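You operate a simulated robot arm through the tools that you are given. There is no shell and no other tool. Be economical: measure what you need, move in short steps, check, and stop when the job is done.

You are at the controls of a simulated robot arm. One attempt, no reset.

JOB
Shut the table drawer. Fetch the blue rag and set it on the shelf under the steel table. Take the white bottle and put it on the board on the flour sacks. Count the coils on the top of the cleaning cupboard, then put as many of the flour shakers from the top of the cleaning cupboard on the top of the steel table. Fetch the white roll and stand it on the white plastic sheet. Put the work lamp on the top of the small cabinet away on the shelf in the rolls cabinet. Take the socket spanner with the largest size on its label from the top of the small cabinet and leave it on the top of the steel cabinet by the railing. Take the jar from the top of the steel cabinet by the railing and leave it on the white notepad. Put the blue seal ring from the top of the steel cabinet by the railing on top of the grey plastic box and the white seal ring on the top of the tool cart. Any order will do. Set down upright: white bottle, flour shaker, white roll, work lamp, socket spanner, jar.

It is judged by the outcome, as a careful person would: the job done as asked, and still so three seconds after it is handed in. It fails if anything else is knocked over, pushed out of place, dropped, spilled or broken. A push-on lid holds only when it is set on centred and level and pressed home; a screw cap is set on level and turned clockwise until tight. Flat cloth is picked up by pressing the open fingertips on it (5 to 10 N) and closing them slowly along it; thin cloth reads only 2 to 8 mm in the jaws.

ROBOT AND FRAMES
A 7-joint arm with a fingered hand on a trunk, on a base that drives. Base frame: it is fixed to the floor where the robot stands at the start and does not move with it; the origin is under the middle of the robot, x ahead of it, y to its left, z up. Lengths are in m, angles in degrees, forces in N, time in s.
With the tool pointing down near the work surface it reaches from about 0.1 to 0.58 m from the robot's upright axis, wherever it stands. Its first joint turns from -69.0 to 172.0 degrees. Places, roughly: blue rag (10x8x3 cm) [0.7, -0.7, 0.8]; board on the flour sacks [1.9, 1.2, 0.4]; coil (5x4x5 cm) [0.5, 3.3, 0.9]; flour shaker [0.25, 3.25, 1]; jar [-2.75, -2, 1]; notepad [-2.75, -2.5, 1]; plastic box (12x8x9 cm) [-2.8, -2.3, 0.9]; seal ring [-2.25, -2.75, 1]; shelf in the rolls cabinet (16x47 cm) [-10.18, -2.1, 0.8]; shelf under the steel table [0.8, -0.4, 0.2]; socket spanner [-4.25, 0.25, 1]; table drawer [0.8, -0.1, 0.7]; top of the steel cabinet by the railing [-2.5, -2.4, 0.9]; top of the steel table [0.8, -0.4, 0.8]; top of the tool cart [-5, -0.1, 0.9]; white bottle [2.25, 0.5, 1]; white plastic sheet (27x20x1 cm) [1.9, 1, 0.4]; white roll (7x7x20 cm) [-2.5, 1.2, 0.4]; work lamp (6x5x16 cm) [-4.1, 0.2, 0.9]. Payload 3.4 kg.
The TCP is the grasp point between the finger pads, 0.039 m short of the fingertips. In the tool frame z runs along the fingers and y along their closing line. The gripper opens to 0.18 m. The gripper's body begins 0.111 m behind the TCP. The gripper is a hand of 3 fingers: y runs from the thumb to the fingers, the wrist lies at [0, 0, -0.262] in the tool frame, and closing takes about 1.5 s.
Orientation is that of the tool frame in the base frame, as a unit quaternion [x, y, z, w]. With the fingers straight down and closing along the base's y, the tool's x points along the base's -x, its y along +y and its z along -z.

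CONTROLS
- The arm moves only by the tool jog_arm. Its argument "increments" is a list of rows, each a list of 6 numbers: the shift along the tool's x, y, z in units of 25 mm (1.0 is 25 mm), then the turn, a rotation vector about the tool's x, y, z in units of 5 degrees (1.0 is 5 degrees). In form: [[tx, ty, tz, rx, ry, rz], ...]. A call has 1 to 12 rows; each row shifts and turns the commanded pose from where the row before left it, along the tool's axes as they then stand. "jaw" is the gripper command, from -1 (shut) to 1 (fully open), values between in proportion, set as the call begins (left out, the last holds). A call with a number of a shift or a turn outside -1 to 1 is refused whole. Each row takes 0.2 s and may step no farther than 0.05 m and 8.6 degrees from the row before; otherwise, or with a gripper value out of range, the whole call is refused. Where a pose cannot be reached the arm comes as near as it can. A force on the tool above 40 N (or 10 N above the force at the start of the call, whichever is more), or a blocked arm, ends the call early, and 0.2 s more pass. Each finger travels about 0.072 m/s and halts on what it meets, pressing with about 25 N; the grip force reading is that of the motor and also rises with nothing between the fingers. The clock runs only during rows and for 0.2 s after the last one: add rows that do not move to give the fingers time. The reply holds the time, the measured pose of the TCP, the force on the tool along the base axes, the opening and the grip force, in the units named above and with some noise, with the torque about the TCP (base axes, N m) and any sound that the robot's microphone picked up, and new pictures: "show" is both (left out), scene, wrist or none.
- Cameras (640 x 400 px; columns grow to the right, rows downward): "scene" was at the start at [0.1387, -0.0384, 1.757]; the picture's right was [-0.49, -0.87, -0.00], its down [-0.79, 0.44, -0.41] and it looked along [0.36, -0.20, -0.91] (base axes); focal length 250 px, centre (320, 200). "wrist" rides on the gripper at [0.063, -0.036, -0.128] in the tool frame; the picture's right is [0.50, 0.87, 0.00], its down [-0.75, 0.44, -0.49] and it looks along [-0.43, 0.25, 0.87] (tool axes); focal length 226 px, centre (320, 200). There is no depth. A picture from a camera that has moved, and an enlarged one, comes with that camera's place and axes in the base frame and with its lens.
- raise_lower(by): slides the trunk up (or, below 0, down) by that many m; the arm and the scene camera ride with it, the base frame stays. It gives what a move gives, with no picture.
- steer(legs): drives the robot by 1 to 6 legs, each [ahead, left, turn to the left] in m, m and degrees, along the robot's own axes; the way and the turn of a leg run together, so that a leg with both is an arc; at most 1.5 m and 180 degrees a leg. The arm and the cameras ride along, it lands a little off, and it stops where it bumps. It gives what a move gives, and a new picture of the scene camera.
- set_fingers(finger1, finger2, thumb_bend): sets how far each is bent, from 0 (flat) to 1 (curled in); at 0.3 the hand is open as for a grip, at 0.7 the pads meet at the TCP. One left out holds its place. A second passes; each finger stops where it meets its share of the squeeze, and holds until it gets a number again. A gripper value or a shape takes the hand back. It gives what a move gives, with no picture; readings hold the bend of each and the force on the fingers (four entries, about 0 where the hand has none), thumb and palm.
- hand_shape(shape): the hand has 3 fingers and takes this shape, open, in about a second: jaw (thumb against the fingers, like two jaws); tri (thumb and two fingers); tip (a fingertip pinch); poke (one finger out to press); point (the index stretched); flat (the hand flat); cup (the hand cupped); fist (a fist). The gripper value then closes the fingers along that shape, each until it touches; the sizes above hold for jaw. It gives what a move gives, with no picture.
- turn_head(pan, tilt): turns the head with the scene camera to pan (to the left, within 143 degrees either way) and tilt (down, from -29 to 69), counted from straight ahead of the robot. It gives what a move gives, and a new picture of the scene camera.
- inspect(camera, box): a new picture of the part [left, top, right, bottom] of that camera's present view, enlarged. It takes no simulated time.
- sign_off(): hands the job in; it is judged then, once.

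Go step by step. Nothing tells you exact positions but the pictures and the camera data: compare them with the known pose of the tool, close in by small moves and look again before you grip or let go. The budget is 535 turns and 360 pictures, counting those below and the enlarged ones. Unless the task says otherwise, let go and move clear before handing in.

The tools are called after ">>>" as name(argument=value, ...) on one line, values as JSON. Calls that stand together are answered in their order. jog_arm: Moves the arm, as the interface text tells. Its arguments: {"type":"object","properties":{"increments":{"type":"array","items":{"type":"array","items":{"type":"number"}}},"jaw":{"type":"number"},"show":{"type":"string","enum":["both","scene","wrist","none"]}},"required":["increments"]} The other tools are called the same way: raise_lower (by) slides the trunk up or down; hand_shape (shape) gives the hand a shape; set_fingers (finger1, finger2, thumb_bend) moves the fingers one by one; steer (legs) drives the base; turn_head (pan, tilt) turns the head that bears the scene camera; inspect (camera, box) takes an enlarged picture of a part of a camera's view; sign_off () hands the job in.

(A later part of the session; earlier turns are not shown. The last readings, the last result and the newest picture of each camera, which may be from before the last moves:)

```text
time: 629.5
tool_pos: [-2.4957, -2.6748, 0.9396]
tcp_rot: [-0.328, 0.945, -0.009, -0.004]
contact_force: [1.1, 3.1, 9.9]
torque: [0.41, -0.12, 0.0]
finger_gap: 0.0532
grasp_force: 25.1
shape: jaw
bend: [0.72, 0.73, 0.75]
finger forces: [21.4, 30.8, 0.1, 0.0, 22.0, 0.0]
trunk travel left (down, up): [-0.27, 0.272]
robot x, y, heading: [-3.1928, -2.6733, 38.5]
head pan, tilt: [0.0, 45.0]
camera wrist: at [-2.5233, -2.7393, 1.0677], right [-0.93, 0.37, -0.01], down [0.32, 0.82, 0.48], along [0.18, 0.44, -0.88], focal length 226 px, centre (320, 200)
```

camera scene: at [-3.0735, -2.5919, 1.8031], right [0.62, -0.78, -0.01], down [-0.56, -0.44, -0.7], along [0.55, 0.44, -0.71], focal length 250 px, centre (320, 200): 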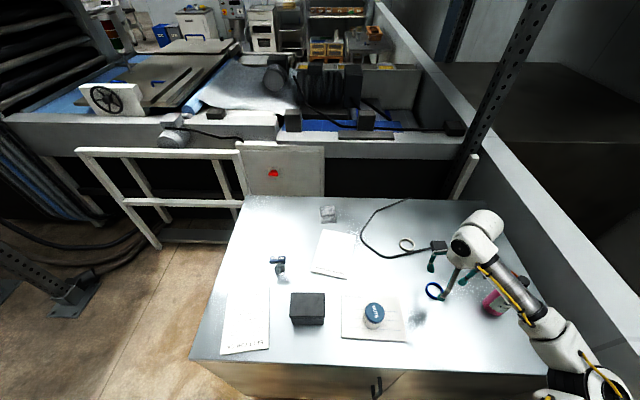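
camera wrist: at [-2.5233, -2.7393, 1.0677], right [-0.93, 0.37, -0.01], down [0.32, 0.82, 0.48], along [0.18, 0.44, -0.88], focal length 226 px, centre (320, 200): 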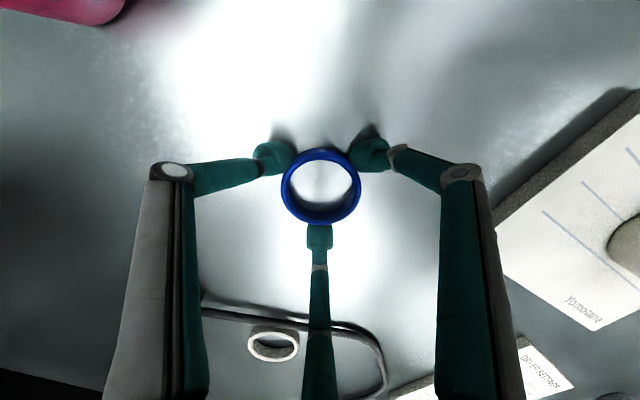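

Ring gripped. Lifting and carrying it over to the grey box.

>>> jog_arm(increments=[[0, 0, -0.6, 0, 0, 0], [0, 0, -0.9, 0, 0, 0], [0, 0, -0.9, 0, 0, 0], [0, 0, -0.9, 0, 0, 0], [0, 0, -0.9, 0, 0, 0], [0, 0, -0.9, 0, 0, 0], [0, 0, -0.9, 0, 0, 0], [0, 0, -0.9, 0, 0, 0], [0, 0, -0.9, 0, 0, 0], [0, 0, -0.9, 0, 0, 0]], show="none")

>>> jog_arm(increments=[[0.2, 1, 0, 0, 0, 0], [0.2, 1, 0, 0, 0, 0], [0.2, 1, 0, 0, 0, 0], [0.2, 1, 0, 0, 0, 0], [0.2, 1, 0, 0, 0, 0], [0.2, 1, 0, 0, 0, 0], [0.2, 1, 0, 0, 0, 0], [0.2, 1, 0, 0, 0, 0], [0.2, 1, 0, 0, 0, 0], [0.2, 1, 0, 0, 0, 0], [0.2, 1, 0, 0, 0, 0], [0.2, 1, 0, 0, 0, 0]], show="none")

>>> jog_arm(increments=[[0.1, 0.9, 0, 0, 0, 0], [0.1, 0.9, 0, 0, 0, 0], [0.1, 0.9, 0, 0, 0, 0], [0.1, 0.9, 0, 0, 0, 0], [0, 0.9, 0, 0, 0, 0], [0, 0.9, 0, 0, 0, 0]], show="both")

```text
time: 631.7
tool_pos: [-2.4952, -2.6701, 1.1555]
tcp_rot: [-0.327, 0.945, -0.008, -0.004]
contact_force: [-0.8, 0.3, 0.0]
torque: [-0.02, -0.02, 0.02]
finger_gap: 0.0531
grasp_force: 24.8
shape: jaw
bend: [0.72, 0.72, 0.75]
finger forces: [20.9, 24.1, 0.0, 0.0, 23.0, 0.1]
trunk travel left (down, up): [-0.27, 0.272]
robot x, y, heading: [-3.1969, -2.6762, 38.2]
head pan, tilt: [0.0, 45.0]
```

```text
time: 634.3
tool_pos: [-2.7253, -2.4709, 1.1526]
tcp_rot: [-0.327, 0.945, -0.01, -0.004]
contact_force: [0.5, -0.2, 0.0]
torque: [-0.01, 0.04, -0.03]
finger_gap: 0.0534
grasp_force: 24.8
shape: jaw
bend: [0.72, 0.72, 0.75]
finger forces: [20.7, 23.9, 0.0, 0.0, 23.0, 0.0]
trunk travel left (down, up): [-0.27, 0.272]
robot x, y, heading: [-3.1974, -2.6755, 38.2]
head pan, tilt: [0.0, 45.0]
```

```text
time: 635.7
tool_pos: [-2.8201, -2.371, 1.1483]
tcp_rot: [-0.328, 0.945, -0.01, -0.003]
contact_force: [-0.1, 0.0, 0.3]
torque: [0.03, 0.01, 0.02]
finger_gap: 0.0532
grasp_force: 25.1
shape: jaw
bend: [0.72, 0.72, 0.75]
finger forces: [20.7, 24.1, 0.1, 0.1, 22.9, 0.1]
trunk travel left (down, up): [-0.27, 0.272]
robot x, y, heading: [-3.1909, -2.6734, 38.2]
head pan, tilt: [0.0, 45.0]
camera scene: at [-3.0776, -2.5852, 1.8031], right [0.62, -0.78, 0.0], down [-0.56, -0.44, -0.7], along [0.55, 0.44, -0.71], focal length 250 px, centre (320, 200)
camera wrist: at [-2.8482, -2.4346, 1.2771], right [-0.93, 0.37, -0.01], down [0.32, 0.82, 0.48], along [0.18, 0.44, -0.88], focal length 226 px, centre (320, 200)
```

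scene: 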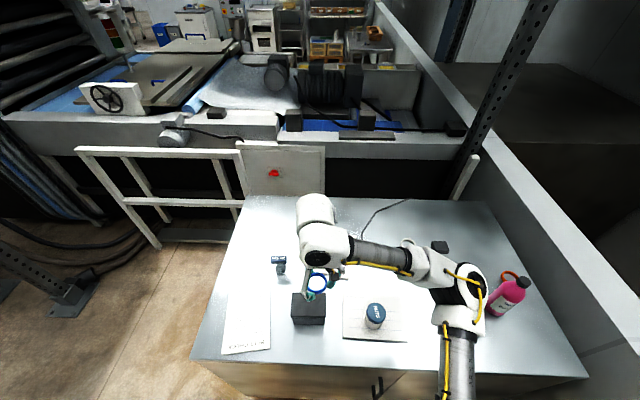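
wrist: 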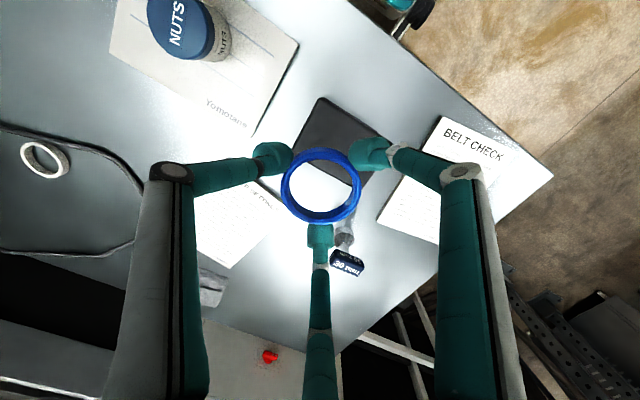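

Aligning over the box's centre at (-2.849, -2.356) and lowering.

>>> jog_arm(increments=[[0.27, 0.6, 0, 0, 0, 0], [0.27, 0.6, 0, 0, 0, 0], [0, 0, 0.9, 0, 0, 0], [0, 0, 0.9, 0, 0, 0], [0, 0, 0.9, 0, 0, 0]], show="both")

```text
time: 636.9
tool_pos: [-2.848, -2.3582, 1.0804]
tcp_rot: [-0.327, 0.945, -0.009, -0.004]
contact_force: [-0.1, -0.3, -0.4]
torque: [0.03, 0.0, 0.02]
finger_gap: 0.0529
grasp_force: 24.3
shape: jaw
bend: [0.72, 0.72, 0.75]
finger forces: [20.8, 24.1, 0.0, 0.0, 23.0, 0.0]
trunk travel left (down, up): [-0.27, 0.272]
robot x, y, heading: [-3.1965, -2.6741, 38.3]
head pan, tilt: [0.0, 45.0]
camera scene: at [-3.0753, -2.5868, 1.803], right [0.62, -0.78, 0.0], down [-0.56, -0.44, -0.7], along [0.55, 0.44, -0.71], focal length 250 px, centre (320, 200)
camera wrist: at [-2.8759, -2.4223, 1.2097], right [-0.93, 0.37, 0.0], down [0.33, 0.82, 0.48], along [0.18, 0.44, -0.88], focal length 226 px, centre (320, 200)
```

scene: 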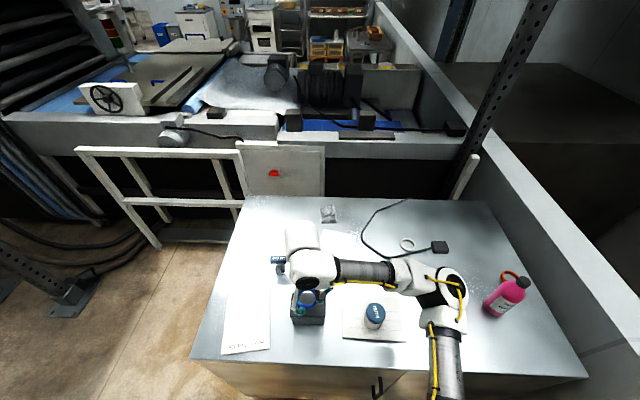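
wrist: 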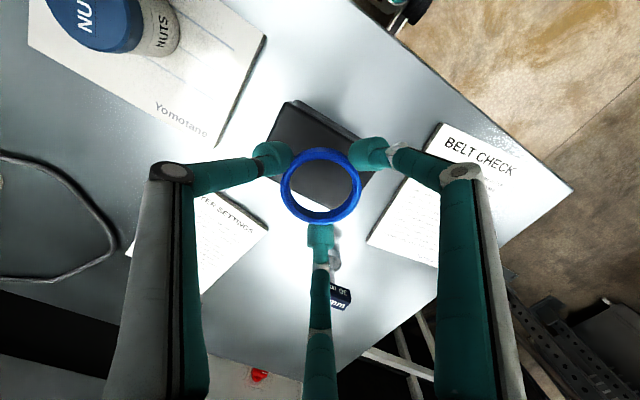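

>>> jog_arm(increments=[[0, 0, 0.6, 0, 0, 0], [0, 0, 0.5, 0, 0, 0], [0, 0, 0.3, 0, 0, 0], [0, 0, 0.2, 0, 0, 0]], show="none")

>>> jog_arm(increments=[[0, 0, 0.15, 0, 0, 0], [0, 0, 0.15, 0, 0, 0]], show="none")

```text
time: 637.9
tool_pos: [-2.848, -2.3571, 1.0427]
tcp_rot: [-0.327, 0.945, -0.01, -0.004]
contact_force: [-0.1, 0.8, -0.5]
torque: [0.03, -0.01, 0.01]
finger_gap: 0.0528
grasp_force: 25.1
shape: jaw
bend: [0.72, 0.72, 0.75]
finger forces: [20.7, 24.2, 0.0, 0.0, 22.9, 0.0]
trunk travel left (down, up): [-0.27, 0.272]
robot x, y, heading: [-3.1939, -2.6715, 38.1]
head pan, tilt: [0.0, 45.0]
```

```text
time: 638.5
tool_pos: [-2.8467, -2.3584, 1.0362]
tcp_rot: [-0.327, 0.945, -0.009, -0.004]
contact_force: [0.5, -0.4, -0.5]
torque: [-0.03, -0.04, 0.0]
finger_gap: 0.053
grasp_force: 25.3
shape: jaw
bend: [0.72, 0.72, 0.75]
finger forces: [20.7, 24.2, 0.0, 0.0, 22.8, 0.0]
trunk travel left (down, up): [-0.27, 0.272]
robot x, y, heading: [-3.195, -2.6755, 38.5]
head pan, tilt: [0.0, 45.0]
```

>>> jog_arm(increments=[[0, 0, 0.12, 0, 0, 0], [0, 0, 0.12, 0, 0, 0]], show="none")

>>> jog_arm(increments=[[0, 0, 0.1, 0, 0, 0], [0, 0, 0, 0, 0, 0]], show="wrist")

```text
time: 639.1
tool_pos: [-2.8471, -2.3581, 1.0284]
tcp_rot: [-0.327, 0.945, -0.009, -0.004]
contact_force: [0.4, -0.7, 0.0]
torque: [-0.03, -0.01, 0.02]
finger_gap: 0.0532
grasp_force: 25.2
shape: jaw
bend: [0.72, 0.72, 0.75]
finger forces: [20.7, 24.1, 0.1, 0.1, 22.9, 0.1]
trunk travel left (down, up): [-0.27, 0.272]
robot x, y, heading: [-3.1979, -2.6754, 38.2]
head pan, tilt: [0.0, 45.0]
```

```text
time: 639.7
tool_pos: [-2.8466, -2.358, 1.0283]
tcp_rot: [-0.328, 0.945, -0.007, -0.004]
contact_force: [0.5, 1.2, 12.9]
torque: [0.32, -0.08, 0.0]
finger_gap: 0.0533
grasp_force: 24.8
shape: jaw
bend: [0.72, 0.73, 0.75]
finger forces: [23.1, 32.9, 0.0, 0.0, 22.9, 0.1]
trunk travel left (down, up): [-0.27, 0.272]
robot x, y, heading: [-3.1941, -2.6741, 38.5]
head pan, tilt: [0.0, 45.0]
camera wrist: at [-2.876, -2.4235, 1.1558], right [-0.93, 0.37, -0.01], down [0.32, 0.82, 0.48], along [0.18, 0.44, -0.88], focal length 226 px, centre (320, 200)
```

wrist: 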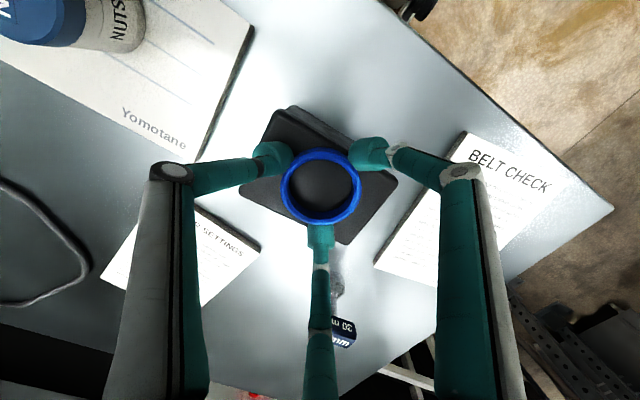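

Ring rests on the box. Releasing.

>>> jog_arm(increments=[[0, 0, -0.08, 0, 0, 0], [0, 0, 0, 0, 0, 0], [0, 0, 0, 0, 0, 0], [0, 0, 0, 0, 0, 0], [0, 0, 0, 0, 0, 0]], jaw=-0.05, show="none")

>>> jog_arm(increments=[[0, 0, -0.5, 0, 0, 0], [0, 0, -0.8, 0, 0, 0], [0, 0, -0.8, 0, 0, 0], [0, 0, -0.8, 0, 0, 0], [0, 0, -0.8, 0, 0, 0], [0, 0, -0.8, 0, 0, 0]], show="wrist")

```text
time: 640.9
tool_pos: [-2.8478, -2.3576, 1.0286]
tcp_rot: [-0.327, 0.945, -0.009, -0.004]
contact_force: [-0.4, -1.2, 3.4]
torque: [0.11, -0.06, -0.01]
finger_gap: 0.0836
grasp_force: 0.0
shape: jaw
bend: [0.71, 0.72, 0.72]
finger forces: [0.0, 3.2, 0.0, 0.0, 0.1, 0.1]
trunk travel left (down, up): [-0.27, 0.272]
robot x, y, heading: [-3.1934, -2.674, 38.0]
head pan, tilt: [0.0, 45.0]
```

```text
time: 642.3
tool_pos: [-2.8473, -2.3556, 1.1416]
tcp_rot: [-0.327, 0.945, -0.009, -0.004]
contact_force: [-0.1, 0.8, -0.6]
torque: [-0.01, -0.02, 0.02]
finger_gap: 0.0848
grasp_force: 0.1
shape: jaw
bend: [0.71, 0.71, 0.72]
finger forces: [0.1, 0.0, 0.1, 0.0, 0.1, 0.1]
trunk travel left (down, up): [-0.27, 0.272]
robot x, y, heading: [-3.1932, -2.6769, 38.2]
head pan, tilt: [0.0, 45.0]
camera wrist: at [-2.8758, -2.4211, 1.2699], right [-0.93, 0.37, -0.01], down [0.32, 0.82, 0.48], along [0.18, 0.44, -0.88], focal length 226 px, centre (320, 200)
```

wrist: 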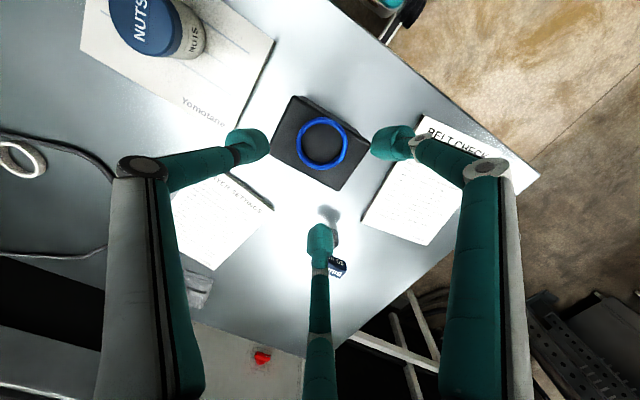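

Blue ring sits on the box. Next the white ring; moving the robot a little closer and right.

>>> jog_arm(increments=[[0, -0.8, -0.6, 0, 0, 0], [0, -0.8, -0.6, 0, 0, 0], [0, -0.8, -0.4, 0, 0, 0], [0, -0.8, 0, 0, 0, 0], [0, -0.8, 0, 0, 0, 0], [0, -0.8, 0, 0, 0, 0], [0, -0.8, 0, 0, 0, 0]], jaw=0.2, show="none")

>>> steer(legs=[[0, -0.16, 0], [0.05, 0, 0]])

>>> jog_arm(increments=[[-0.9, 0, 0, 0, 0, 0], [-0.9, 0, 0, 0, 0, 0], [-0.9, 0, 0, 0, 0, 0], [-0.9, 0, 0, 0, 0, 0], [-0.9, 0, 0, 0, 0, 0], [-0.9, 0, 0, 0, 0, 0], [-0.9, 0, 0, 0, 0, 0]], show="both")

```text
time: 643.9
tool_pos: [-2.7615, -2.4659, 1.1828]
tcp_rot: [-0.329, 0.944, -0.009, -0.004]
contact_force: [-0.1, 0.0, 0.4]
torque: [0.0, -0.03, 0.01]
finger_gap: 0.1073
grasp_force: 0.0
shape: jaw
bend: [0.69, 0.69, 0.69]
finger forces: [0.0, 0.0, 0.0, 0.0, 0.0, 0.0]
trunk travel left (down, up): [-0.27, 0.272]
robot x, y, heading: [-3.1956, -2.6753, 38.5]
head pan, tilt: [0.0, 45.0]
```

```text
time: 645.9
tool_pos: [-2.6329, -2.5451, 1.1822]
tcp_rot: [-0.327, 0.945, -0.016, -0.003]
contact_force: [1.0, 0.4, -1.0]
torque: [-0.08, -0.06, -0.02]
finger_gap: 0.1075
grasp_force: 0.1
shape: jaw
bend: [0.69, 0.69, 0.69]
finger forces: [0.1, 0.0, 0.0, 0.0, 0.1, 0.1]
trunk travel left (down, up): [-0.27, 0.272]
robot x, y, heading: [-3.0574, -2.7662, 38.1]
head pan, tilt: [0.0, 45.0]
camera scene: at [-2.9398, -2.6763, 1.8029], right [0.62, -0.79, 0.0], down [-0.56, -0.44, -0.7], along [0.55, 0.44, -0.71], focal length 250 px, centre (320, 200)
```

scene: 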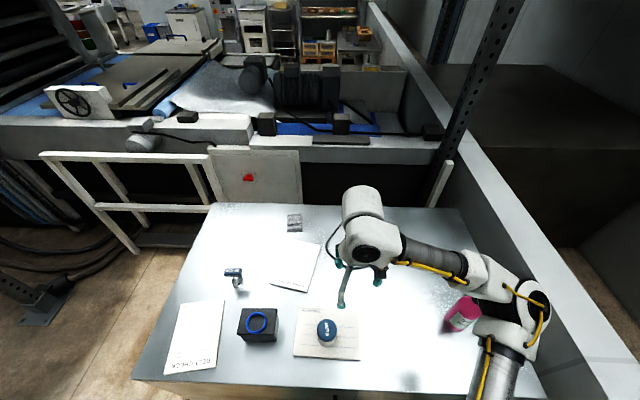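

```text
time: 647.5
tool_pos: [-2.5155, -2.445, 1.182]
tcp_rot: [-0.327, 0.945, -0.018, 0.0]
contact_force: [-0.5, 1.4, -0.4]
torque: [-0.01, -0.01, 0.01]
finger_gap: 0.1074
grasp_force: 0.0
shape: jaw
bend: [0.69, 0.69, 0.69]
finger forces: [0.1, 0.0, 0.0, 0.0, 0.1, 0.0]
trunk travel left (down, up): [-0.27, 0.272]
robot x, y, heading: [-3.0602, -2.7655, 38.3]
head pan, tilt: [0.0, 45.0]
camera scene: at [-2.9353, -2.6818, 1.8028], right [0.62, -0.79, -0.01], down [-0.56, -0.44, -0.7], along [0.55, 0.44, -0.71], focal length 250 px, centre (320, 200)
camera wrist: at [-2.5458, -2.5074, 1.3106], right [-0.93, 0.37, -0.02], down [0.32, 0.82, 0.47], along [0.19, 0.43, -0.88], focal length 226 px, centre (320, 200)
```

scene: 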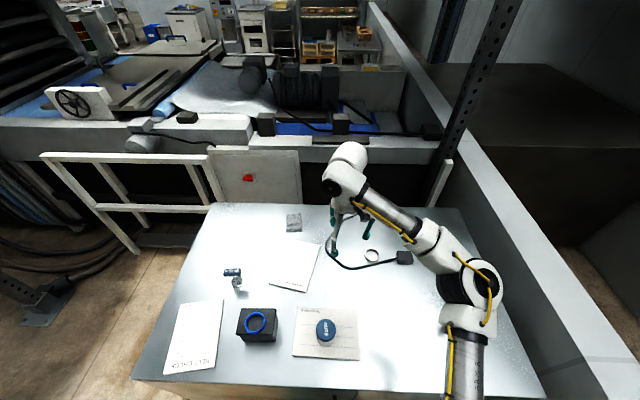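
wrist: 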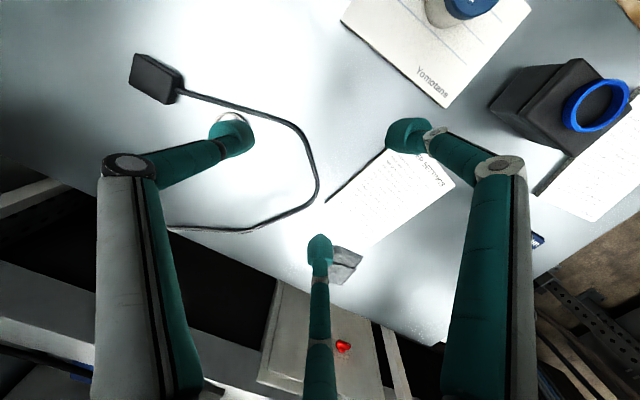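

The white ring lies next to a cable. Moving over it for a closer look.

>>> jog_arm(increments=[[-0.47, -0.91, 0, 0, 0, 0], [-0.47, -0.91, 0, 0, 0, 0], [-0.47, -0.91, 0, 0, 0, 0], [-0.47, -0.91, 0, 0, 0, 0], [-0.47, -0.91, 0, 0, 0, 0], [-0.47, -0.91, 0, 0, 0, 0], [0, 0, 0.9, 0, 0, 0], [0, 0, 0.9, 0, 0, 0], [0, 0, 0.9, 0, 0, 0]], jaw=0, show="both")

>>> inspect(camera="wrist", box=[220, 60, 420, 220])

```text
time: 649.5
tool_pos: [-2.3721, -2.5126, 1.1157]
tcp_rot: [-0.327, 0.945, -0.016, -0.001]
contact_force: [0.4, 0.8, -0.5]
torque: [-0.04, 0.0, 0.01]
finger_gap: 0.0905
grasp_force: 0.2
shape: jaw
bend: [0.71, 0.71, 0.72]
finger forces: [0.1, 0.0, 0.1, 0.0, 0.0, 0.0]
trunk travel left (down, up): [-0.27, 0.272]
robot x, y, heading: [-3.0607, -2.7634, 38.3]
head pan, tilt: [0.0, 45.0]
camera scene: at [-2.9427, -2.6727, 1.8029], right [0.62, -0.79, 0.0], down [-0.56, -0.44, -0.7], along [0.55, 0.44, -0.71], focal length 250 px, centre (320, 200)
camera wrist: at [-2.4017, -2.5765, 1.2452], right [-0.93, 0.37, -0.02], down [0.32, 0.82, 0.47], along [0.19, 0.43, -0.88], focal length 226 px, centre (320, 200)
```

scene: 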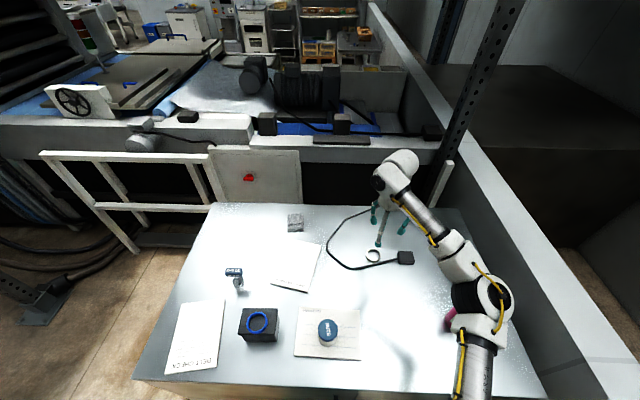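
wrist: 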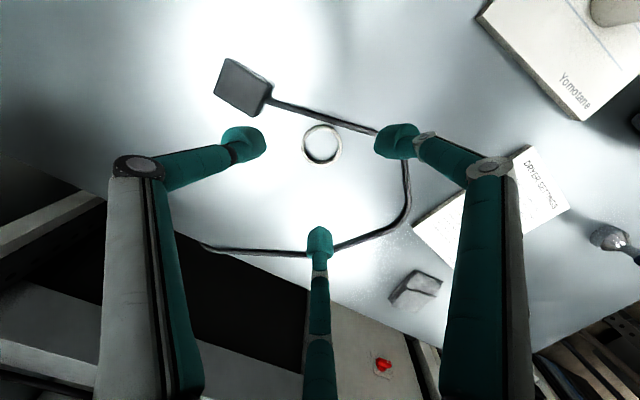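

```text
2.50 times, centred on (320, 140) of wrist
camera zoom: at [-2.4017, -2.5765, 1.2452], right [-0.93, 0.37, -0.02], down [0.32, 0.82, 0.47], along [0.19, 0.43, -0.88], focal length 565 px, centre (320, 350)
```

zoom: 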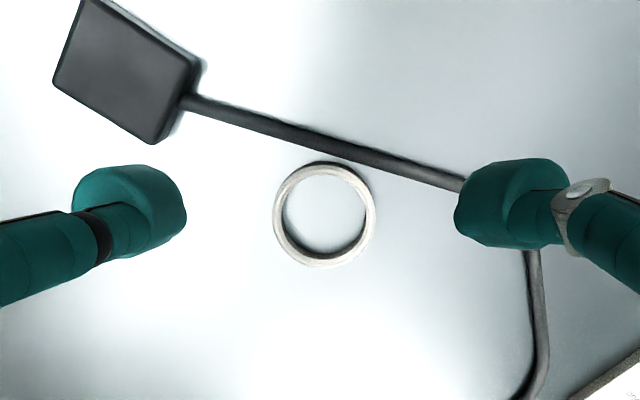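

The elbow is over the pink bottle, which would be risky when lowering. I'll shift the robot 17 cm left and reach right instead.

>>> steer(legs=[[0, 0.17, 0]])

>>> jog_arm(increments=[[0, -0.85, 0, 0, 0, 0], [0, -0.85, 0, 0, 0, 0], [0, -0.85, 0, 0, 0, 0], [0, -0.85, 0, 0, 0, 0], [0, -0.85, 0, 0, 0, 0], [0, -0.85, 0, 0, 0, 0], [0, -0.85, 0, 0, 0, 0], [0, -0.85, 0, 0, 0, 0]], show="both")

```text
time: 650.9
tool_pos: [-2.48, -2.3757, 1.1169]
tcp_rot: [-0.328, 0.944, -0.018, -0.001]
contact_force: [0.0, 0.7, 0.0]
torque: [-0.02, -0.01, -0.04]
finger_gap: 0.0904
grasp_force: 0.0
shape: jaw
bend: [0.71, 0.71, 0.72]
finger forces: [0.1, 0.1, 0.0, 0.0, 0.0, 0.0]
trunk travel left (down, up): [-0.27, 0.272]
robot x, y, heading: [-3.1685, -2.6329, 38.5]
head pan, tilt: [0.0, 45.0]
camera scene: at [-3.0392, -2.5512, 1.8029], right [0.62, -0.78, -0.01], down [-0.56, -0.44, -0.7], along [0.55, 0.44, -0.71], focal length 250 px, centre (320, 200)
```

scene: 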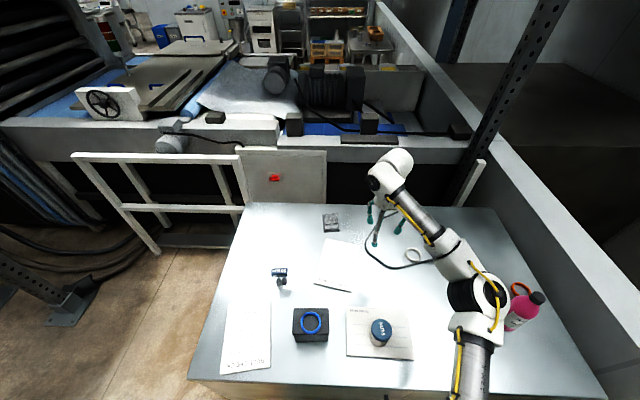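

```text
time: 652.7
tool_pos: [-2.3922, -2.4921, 1.1324]
tcp_rot: [-0.33, 0.944, -0.025, 0.005]
contact_force: [0.1, 0.7, -0.4]
torque: [-0.09, -0.02, -0.02]
finger_gap: 0.0903
grasp_force: 0.1
shape: jaw
bend: [0.71, 0.71, 0.72]
finger forces: [0.0, 0.1, 0.0, 0.0, 0.1, 0.0]
trunk travel left (down, up): [-0.27, 0.272]
robot x, y, heading: [-3.1707, -2.6262, 38.2]
head pan, tilt: [0.0, 45.0]
camera scene: at [-3.0538, -2.5342, 1.8031], right [0.62, -0.78, 0.0], down [-0.56, -0.44, -0.7], along [0.55, 0.44, -0.71], focal length 250 px, centre (320, 200)
camera wrist: at [-2.4229, -2.5544, 1.2611], right [-0.93, 0.36, -0.04], down [0.31, 0.83, 0.47], along [0.2, 0.42, -0.88], focal length 226 px, centre (320, 200)
```

scene: 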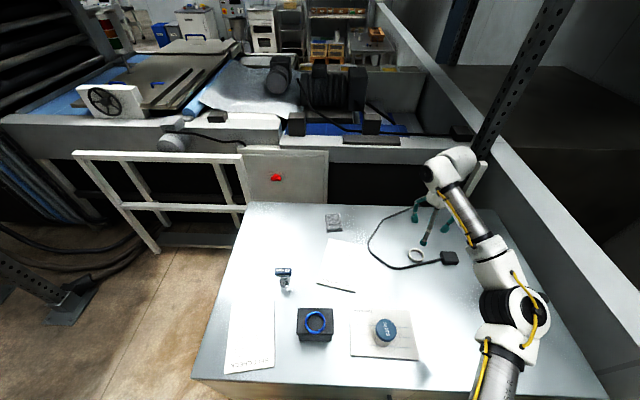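
wrist: 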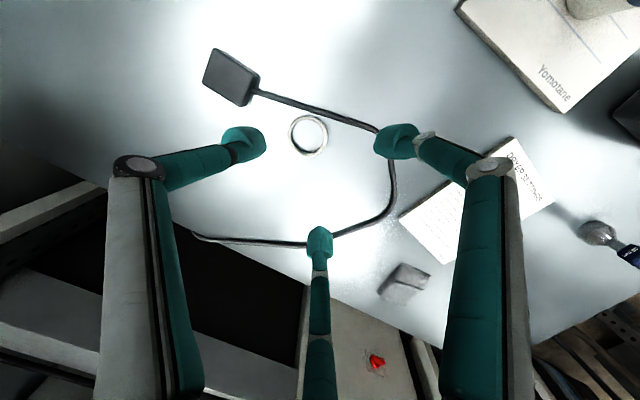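

The elbow stays above the bottle. I'll raise the trunk 0.2 m so the elbow stays high, and go back right a bit.

>>> raise_lower(by=0.2)

>>> steer(legs=[[0, -0.15, 0]])

>>> jog_arm(increments=[[0, 0.9, 0.6, 0, 0, 0], [0, 0.9, 0.6, 0, 0, 0], [0, 0.9, 0.6, 0, 0, 0], [0, 0.9, 0.6, 0, 0, 0], [0, 0.9, 0.6, 0, 0, 0], [0, 0.6, 0.6, 0, 0, 0], [0, 0, 0.8, 0, 0, 0], [0, 0, 0.8, 0, 0, 0]], show="both")

```text
time: 654.9
tool_pos: [-2.3775, -2.5111, 1.3266]
tcp_rot: [-0.327, 0.945, -0.017, 0.0]
contact_force: [-0.5, -0.6, -1.0]
torque: [0.03, -0.02, 0.0]
finger_gap: 0.0901
grasp_force: 0.1
shape: jaw
bend: [0.71, 0.71, 0.72]
finger forces: [0.1, 0.0, 0.0, 0.1, 0.1, 0.1]
trunk travel left (down, up): [-0.47, 0.072]
robot x, y, heading: [-3.1688, -2.6286, 38.3]
head pan, tilt: [0.0, 45.0]
```

```text
time: 656.3
tool_pos: [-2.3168, -2.5832, 1.3375]
tcp_rot: [-0.329, 0.944, -0.034, 0.006]
contact_force: [-0.3, 0.8, -0.2]
torque: [-0.09, -0.01, 0.01]
finger_gap: 0.0906
grasp_force: 0.0
shape: jaw
bend: [0.71, 0.71, 0.72]
finger forces: [0.1, 0.1, 0.0, 0.1, 0.1, 0.0]
trunk travel left (down, up): [-0.47, 0.072]
robot x, y, heading: [-3.0797, -2.7432, 38.3]
head pan, tilt: [0.0, 45.0]
camera scene: at [-3.0606, -2.659, 2.0027], right [0.62, -0.79, 0.03], down [-0.55, -0.45, -0.7], along [0.57, 0.42, -0.71], focal length 250 px, centre (320, 200)
```

scene: 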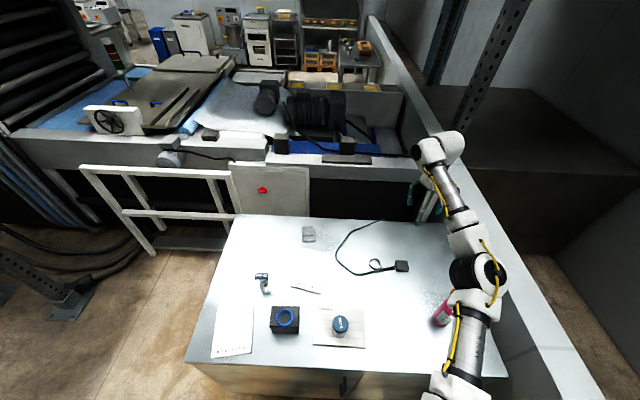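

```text
time: 658.1
tool_pos: [-2.3826, -2.5071, 1.198]
tcp_rot: [-0.331, 0.943, -0.026, 0.008]
contact_force: [-0.6, 1.0, -0.4]
torque: [-0.08, -0.04, 0.01]
finger_gap: 0.0905
grasp_force: 0.0
shape: jaw
bend: [0.71, 0.71, 0.72]
finger forces: [0.0, 0.0, 0.0, 0.0, 0.1, 0.0]
trunk travel left (down, up): [-0.47, 0.072]
robot x, y, heading: [-3.0817, -2.741, 38.4]
head pan, tilt: [0.0, 45.0]
camera scene: at [-3.0491, -2.6776, 2.0035], right [0.62, -0.79, 0.02], down [-0.55, -0.45, -0.7], along [0.56, 0.43, -0.71], focal length 250 px, centre (320, 200)
camera wrist: at [-2.4141, -2.5692, 1.3283], right [-0.93, 0.36, -0.04], down [0.3, 0.83, 0.47], along [0.2, 0.42, -0.88], focal length 226 px, centre (320, 200)
```

scene: 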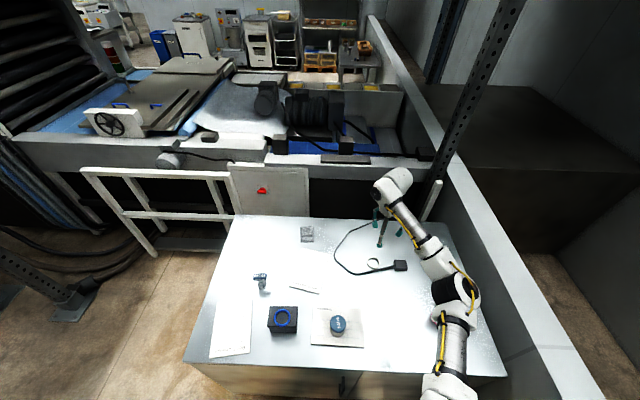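
wrist: 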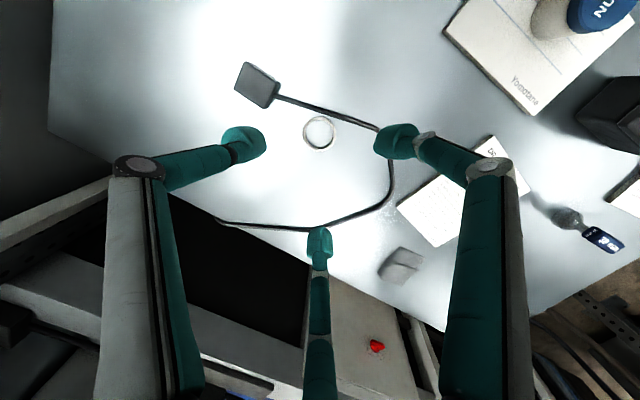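

The ring sits 1.5 cm from the cable. I'll level the hand, turn it 15° so that the fingers straddle clear of the cable, and narrow the opening.

>>> jog_arm(increments=[[-0.38, 0, 0, -0.62, 0, 0], [-0.38, 0, 0, 0, 0, 0], [0, 0, 0.5, 0, 0, 1], [0, 0, 0.5, 0, 0, 1], [0, 0, 0.5, 0, 0, 1], [0, 0, 0.9, 0, 0, 0]], jaw=-0.15, show="wrist")

```text
time: 659.5
tool_pos: [-2.3609, -2.5017, 1.1363]
tcp_rot: [-0.203, 0.979, 0.004, -0.005]
contact_force: [0.2, -0.3, -0.7]
torque: [-0.05, -0.01, -0.01]
finger_gap: 0.077
grasp_force: 0.0
shape: jaw
bend: [0.71, 0.71, 0.73]
finger forces: [0.1, 0.0, 0.0, 0.0, 0.0, 0.1]
trunk travel left (down, up): [-0.47, 0.072]
robot x, y, heading: [-3.0806, -2.7431, 38.3]
head pan, tilt: [0.0, 45.0]
camera wrist: at [-2.4048, -2.5619, 1.2628], right [-0.8, 0.59, 0.01], down [0.52, 0.7, 0.49], along [0.28, 0.4, -0.87], focal length 226 px, centre (320, 200)
```

wrist: 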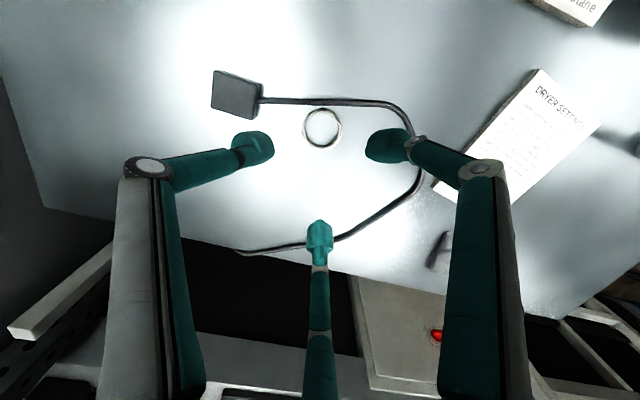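

Well centred. Descending.

>>> jog_arm(increments=[[0, 0.05, 0.9, 0, 0, 0], [0, 0, 0.9, 0, 0, 0], [0, 0, 0.9, 0, 0, 0], [0, 0, 0.9, 0, 0, 0], [0, 0, 0.9, 0, 0, 0], [0, 0, 0.9, 0, 0, 0]], show="both")

```text
time: 660.9
tool_pos: [-2.3519, -2.5204, 0.9978]
tcp_rot: [-0.202, 0.979, 0.009, -0.009]
contact_force: [-0.1, -0.3, 0.9]
torque: [0.07, 0.02, 0.02]
finger_gap: 0.0769
grasp_force: 0.0
shape: jaw
bend: [0.71, 0.71, 0.73]
finger forces: [0.1, 0.0, 0.0, 0.1, 0.0, 0.1]
trunk travel left (down, up): [-0.47, 0.072]
robot x, y, heading: [-3.0774, -2.7435, 38.4]
head pan, tilt: [0.0, 45.0]
camera scene: at [-3.0125, -2.7236, 2.0036], right [0.62, -0.79, -0.01], down [-0.56, -0.43, -0.7], along [0.55, 0.44, -0.71], focal length 250 px, centre (320, 200)
camera wrist: at [-2.3937, -2.5797, 1.1239], right [-0.8, 0.6, 0.02], down [0.53, 0.69, 0.49], along [0.28, 0.41, -0.87], focal length 226 px, centre (320, 200)
```

scene: 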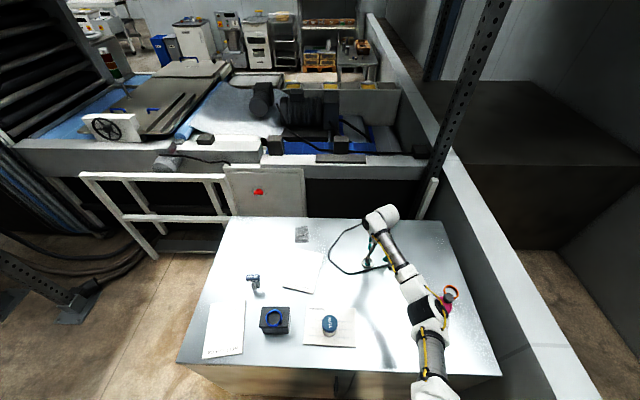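
wrist: 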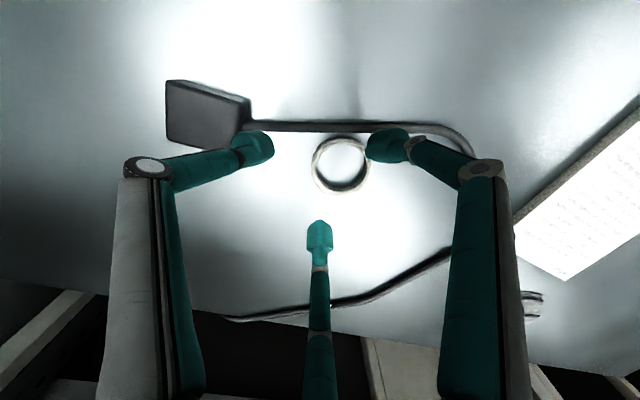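

>>> jog_arm(increments=[[0.03, 0.55, 0, 0, 0, 0], [0.03, 0.55, 0, 0, 0, 0], [0, 0, 0.4, 0, 0, 0]], show="wrist")

>>> inspect(camera="scene", box=[340, 190, 500, 360])

```text
time: 661.7
tool_pos: [-2.3685, -2.4889, 0.9897]
tcp_rot: [-0.203, 0.979, 0.007, -0.007]
contact_force: [0.3, -0.2, 1.3]
torque: [0.03, 0.03, 0.01]
finger_gap: 0.0768
grasp_force: 0.1
shape: jaw
bend: [0.71, 0.71, 0.73]
finger forces: [0.0, 0.1, 0.1, 0.0, 0.0, 0.0]
trunk travel left (down, up): [-0.47, 0.072]
robot x, y, heading: [-3.0765, -2.7475, 38.3]
head pan, tilt: [0.0, 45.0]
camera wrist: at [-2.4108, -2.5494, 1.1166], right [-0.8, 0.6, 0.02], down [0.53, 0.69, 0.49], along [0.28, 0.4, -0.87], focal length 226 px, centre (320, 200)
```

wrist: 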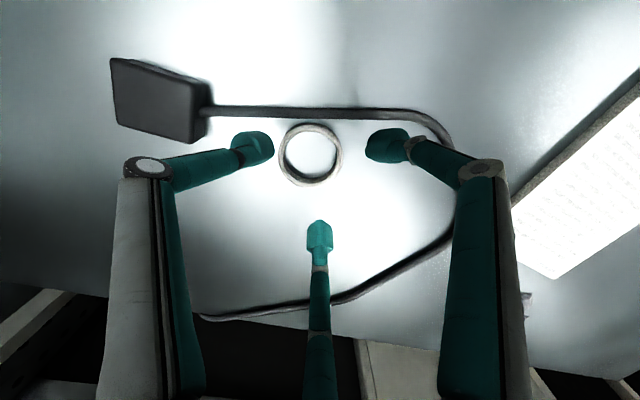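

```text
2.35 times, centred on (420, 275) of scene
camera zoom: at [-3.0228, -2.7114, 2.0037], right [0.62, -0.79, 0.0], down [-0.56, -0.44, -0.7], along [0.55, 0.44, -0.71], focal length 589 px, centre (85, 24)
```

zoom: 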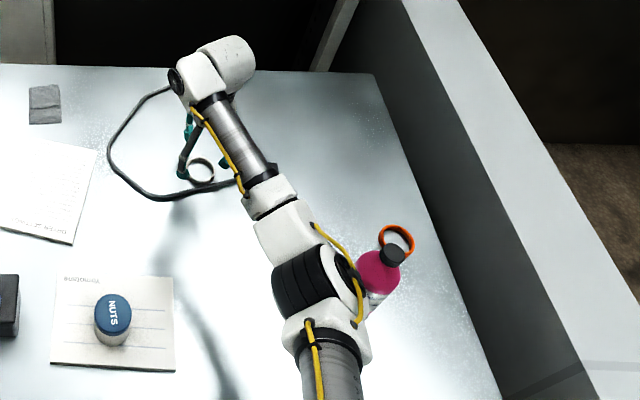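

The elbow is close to the bottle; I'll raise the trunk its last 6.5 cm to keep the elbow higher.

>>> raise_lower(by=0.065)

>>> jog_arm(increments=[[0, 0, 0.8, 0, 0, 0], [0, 0, 0.8, 0, 0, 0], [0, 0, 0.8, 0, 0, 0]], show="wrist")

>>> inspect(camera="scene", box=[340, 190, 500, 360])

```text
time: 662.7
tool_pos: [-2.3644, -2.4938, 1.0514]
tcp_rot: [-0.201, 0.98, 0.008, -0.008]
contact_force: [0.1, -0.1, 0.0]
torque: [0.11, 0.02, -0.04]
finger_gap: 0.0768
grasp_force: 0.1
shape: jaw
bend: [0.71, 0.71, 0.73]
finger forces: [0.0, 0.0, 0.0, 0.0, 0.0, 0.0]
trunk travel left (down, up): [-0.535, 0.007]
robot x, y, heading: [-3.0763, -2.7438, 38.2]
head pan, tilt: [0.0, 45.0]
```

```text
time: 663.5
tool_pos: [-2.3676, -2.4901, 0.9918]
tcp_rot: [-0.203, 0.979, 0.008, -0.008]
contact_force: [0.1, -0.2, -0.7]
torque: [0.05, 0.01, 0.0]
finger_gap: 0.0768
grasp_force: 0.0
shape: jaw
bend: [0.71, 0.71, 0.73]
finger forces: [0.0, 0.1, 0.1, 0.0, 0.1, 0.0]
trunk travel left (down, up): [-0.535, 0.007]
robot x, y, heading: [-3.0772, -2.7453, 38.2]
head pan, tilt: [0.0, 45.0]
camera wrist: at [-2.4094, -2.5502, 1.1192], right [-0.8, 0.6, 0.02], down [0.53, 0.69, 0.49], along [0.28, 0.41, -0.87], focal length 226 px, centre (320, 200)
```

wrist: 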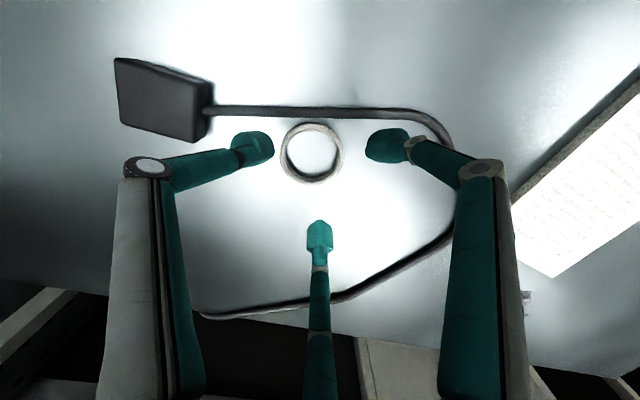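

```text
2.35 times, centred on (420, 275) of scene
camera zoom: at [-3.0178, -2.7211, 2.0682], right [0.62, -0.79, -0.01], down [-0.56, -0.43, -0.7], along [0.55, 0.44, -0.71], focal length 589 px, centre (85, 24)
```

zoom: 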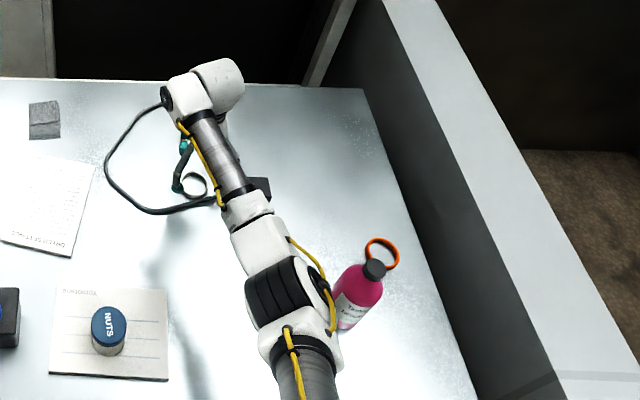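

Elbow now well clear. Correcting 8 mm and lowering to the table.

>>> jog_arm(increments=[[-0.15, -0.28, 0.6, 0, 0, 0], [0, 0, 0.6, 0, 0, 0], [0, 0, 0.5, 0, 0, 0]], show="wrist")

```text
time: 664.3
tool_pos: [-2.3669, -2.4913, 0.9521]
tcp_rot: [-0.203, 0.979, 0.005, -0.005]
contact_force: [1.4, -1.4, 0.7]
torque: [-0.05, -0.08, 0.03]
finger_gap: 0.0782
grasp_force: 0.0
shape: jaw
bend: [0.71, 0.71, 0.73]
finger forces: [0.0, 0.1, 0.1, 0.1, 1.8, 0.1]
trunk travel left (down, up): [-0.535, 0.007]
robot x, y, heading: [-3.078, -2.7415, 38.3]
head pan, tilt: [0.0, 45.0]
camera wrist: at [-2.4098, -2.5506, 1.0791], right [-0.8, 0.59, 0.02], down [0.52, 0.69, 0.49], along [0.28, 0.4, -0.87], focal length 226 px, centre (320, 200)
```

wrist: 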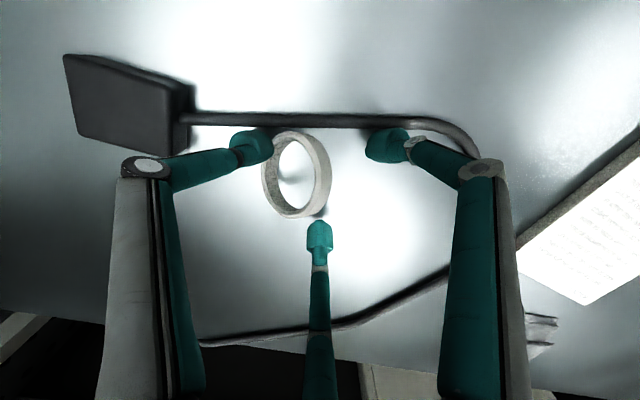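

The thumb touched the ring's edge and tilted it. Rising a little and re-centring.

>>> jog_arm(increments=[[0, 0, -0.5, 0, 0, 0], [0, 0, -0.5, 0, 0, 0], [0, 0, 0, 0, 0, 0]], jaw=0.1, show="wrist")

```text
time: 665.1
tool_pos: [-2.3687, -2.4868, 0.9772]
tcp_rot: [-0.203, 0.979, 0.005, -0.006]
contact_force: [0.1, 0.3, -0.6]
torque: [-0.03, -0.03, -0.04]
finger_gap: 0.0985
grasp_force: 0.1
shape: jaw
bend: [0.7, 0.7, 0.71]
finger forces: [0.1, 0.1, 0.0, 0.0, 0.0, 0.1]
trunk travel left (down, up): [-0.535, 0.007]
robot x, y, heading: [-3.0779, -2.7434, 38.0]
head pan, tilt: [0.0, 45.0]
camera wrist: at [-2.4113, -2.5461, 1.1046], right [-0.8, 0.59, 0.02], down [0.52, 0.7, 0.49], along [0.28, 0.4, -0.87], focal length 226 px, centre (320, 200)
```

wrist: 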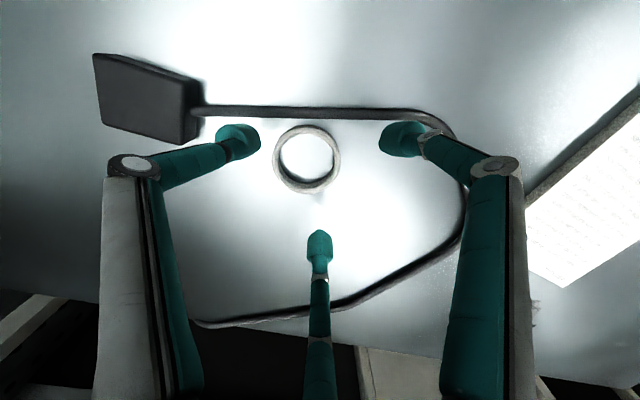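

>>> jog_arm(increments=[[-0.26, -0.45, 0, 0, 0, 0], [0, 0, 0, 0, 0, 0], [0, 0, 0.3, 0, 0, 0]], jaw=-0.05, show="wrist")

```text
time: 665.9
tool_pos: [-2.3608, -2.4932, 0.9694]
tcp_rot: [-0.204, 0.979, 0.005, -0.006]
contact_force: [0.1, -0.2, 0.0]
torque: [0.0, -0.03, -0.01]
finger_gap: 0.086
grasp_force: 0.0
shape: jaw
bend: [0.71, 0.71, 0.72]
finger forces: [0.0, 0.1, 0.1, 0.0, 0.0, 0.0]
trunk travel left (down, up): [-0.535, 0.007]
robot x, y, heading: [-3.0759, -2.7408, 38.2]
head pan, tilt: [0.0, 45.0]
camera wrist: at [-2.4024, -2.5524, 1.0973], right [-0.8, 0.59, 0.01], down [0.52, 0.7, 0.49], along [0.28, 0.4, -0.87], focal length 226 px, centre (320, 200)
```

wrist: 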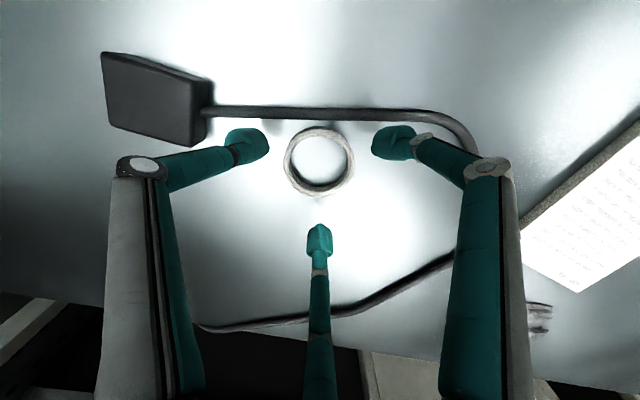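

>>> jog_arm(increments=[[0.1, -0.05, 0.3, 0, 0, 0], [0, 0, 0.3, 0, 0, 0], [0, 0, 0.3, 0, 0, 0]], show="wrist")

```text
time: 666.7
tool_pos: [-2.3613, -2.4944, 0.947]
tcp_rot: [-0.205, 0.979, 0.005, -0.005]
contact_force: [-0.2, -0.4, -0.1]
torque: [0.02, -0.01, -0.01]
finger_gap: 0.0863
grasp_force: 0.1
shape: jaw
bend: [0.71, 0.71, 0.72]
finger forces: [0.1, 0.0, 0.0, 0.1, 0.0, 0.1]
trunk travel left (down, up): [-0.535, 0.007]
robot x, y, heading: [-3.0759, -2.7411, 38.3]
head pan, tilt: [0.0, 45.0]
camera wrist: at [-2.404, -2.5538, 1.074], right [-0.8, 0.59, 0.01], down [0.52, 0.7, 0.49], along [0.28, 0.4, -0.87], focal length 226 px, centre (320, 200)
```

wrist: 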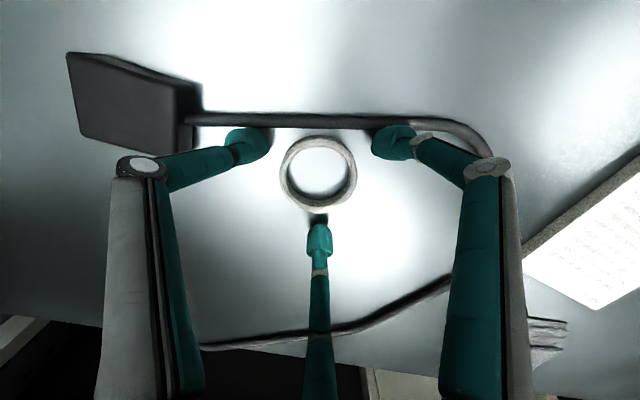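

>>> jog_arm(increments=[[0, 0, 0.15, 0, 0, 0], [0, 0, 0.08, 0, 0, 0]], show="none")

>>> jog_arm(increments=[[0, 0, 0, 0, 0, 0], [0, 0, 0, 0, 0, 0], [0, 0, 0, 0, 0, 0], [0, 0, 0, 0, 0, 0], [0, 0, 0, 0, 0, 0]], jaw=-0.6, show="wrist")

```text
time: 667.3
tool_pos: [-2.3605, -2.4968, 0.9407]
tcp_rot: [-0.203, 0.979, 0.005, -0.007]
contact_force: [0.5, 0.0, -0.1]
torque: [0.01, -0.05, -0.01]
finger_gap: 0.0861
grasp_force: 0.1
shape: jaw
bend: [0.71, 0.71, 0.72]
finger forces: [0.0, 0.0, 0.1, 0.0, 0.0, 0.0]
trunk travel left (down, up): [-0.535, 0.007]
robot x, y, heading: [-3.0803, -2.7442, 38.3]
head pan, tilt: [0.0, 45.0]
```

```text
time: 668.5
tool_pos: [-2.3601, -2.495, 0.9405]
tcp_rot: [-0.204, 0.979, 0.005, -0.007]
contact_force: [0.6, -0.2, 0.1]
torque: [0.0, 0.01, -0.01]
finger_gap: 0.0557
grasp_force: 25.4
shape: jaw
bend: [0.72, 0.72, 0.75]
finger forces: [23.5, 21.0, 0.1, 0.1, 22.7, 0.0]
trunk travel left (down, up): [-0.535, 0.007]
robot x, y, heading: [-3.0771, -2.7405, 38.2]
head pan, tilt: [0.0, 45.0]
camera wrist: at [-2.4029, -2.5549, 1.068], right [-0.8, 0.59, 0.02], down [0.52, 0.7, 0.49], along [0.28, 0.4, -0.87], focal length 226 px, centre (320, 200)
```

wrist: 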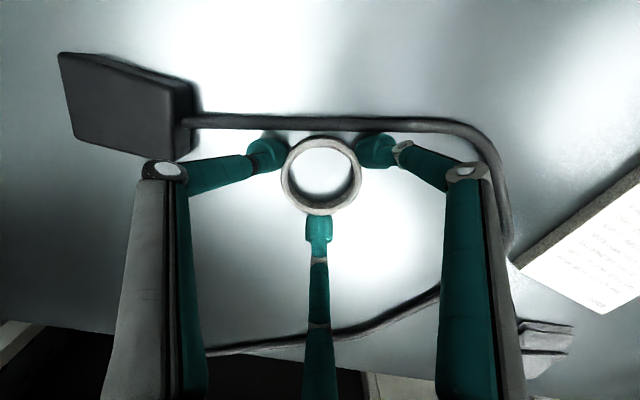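

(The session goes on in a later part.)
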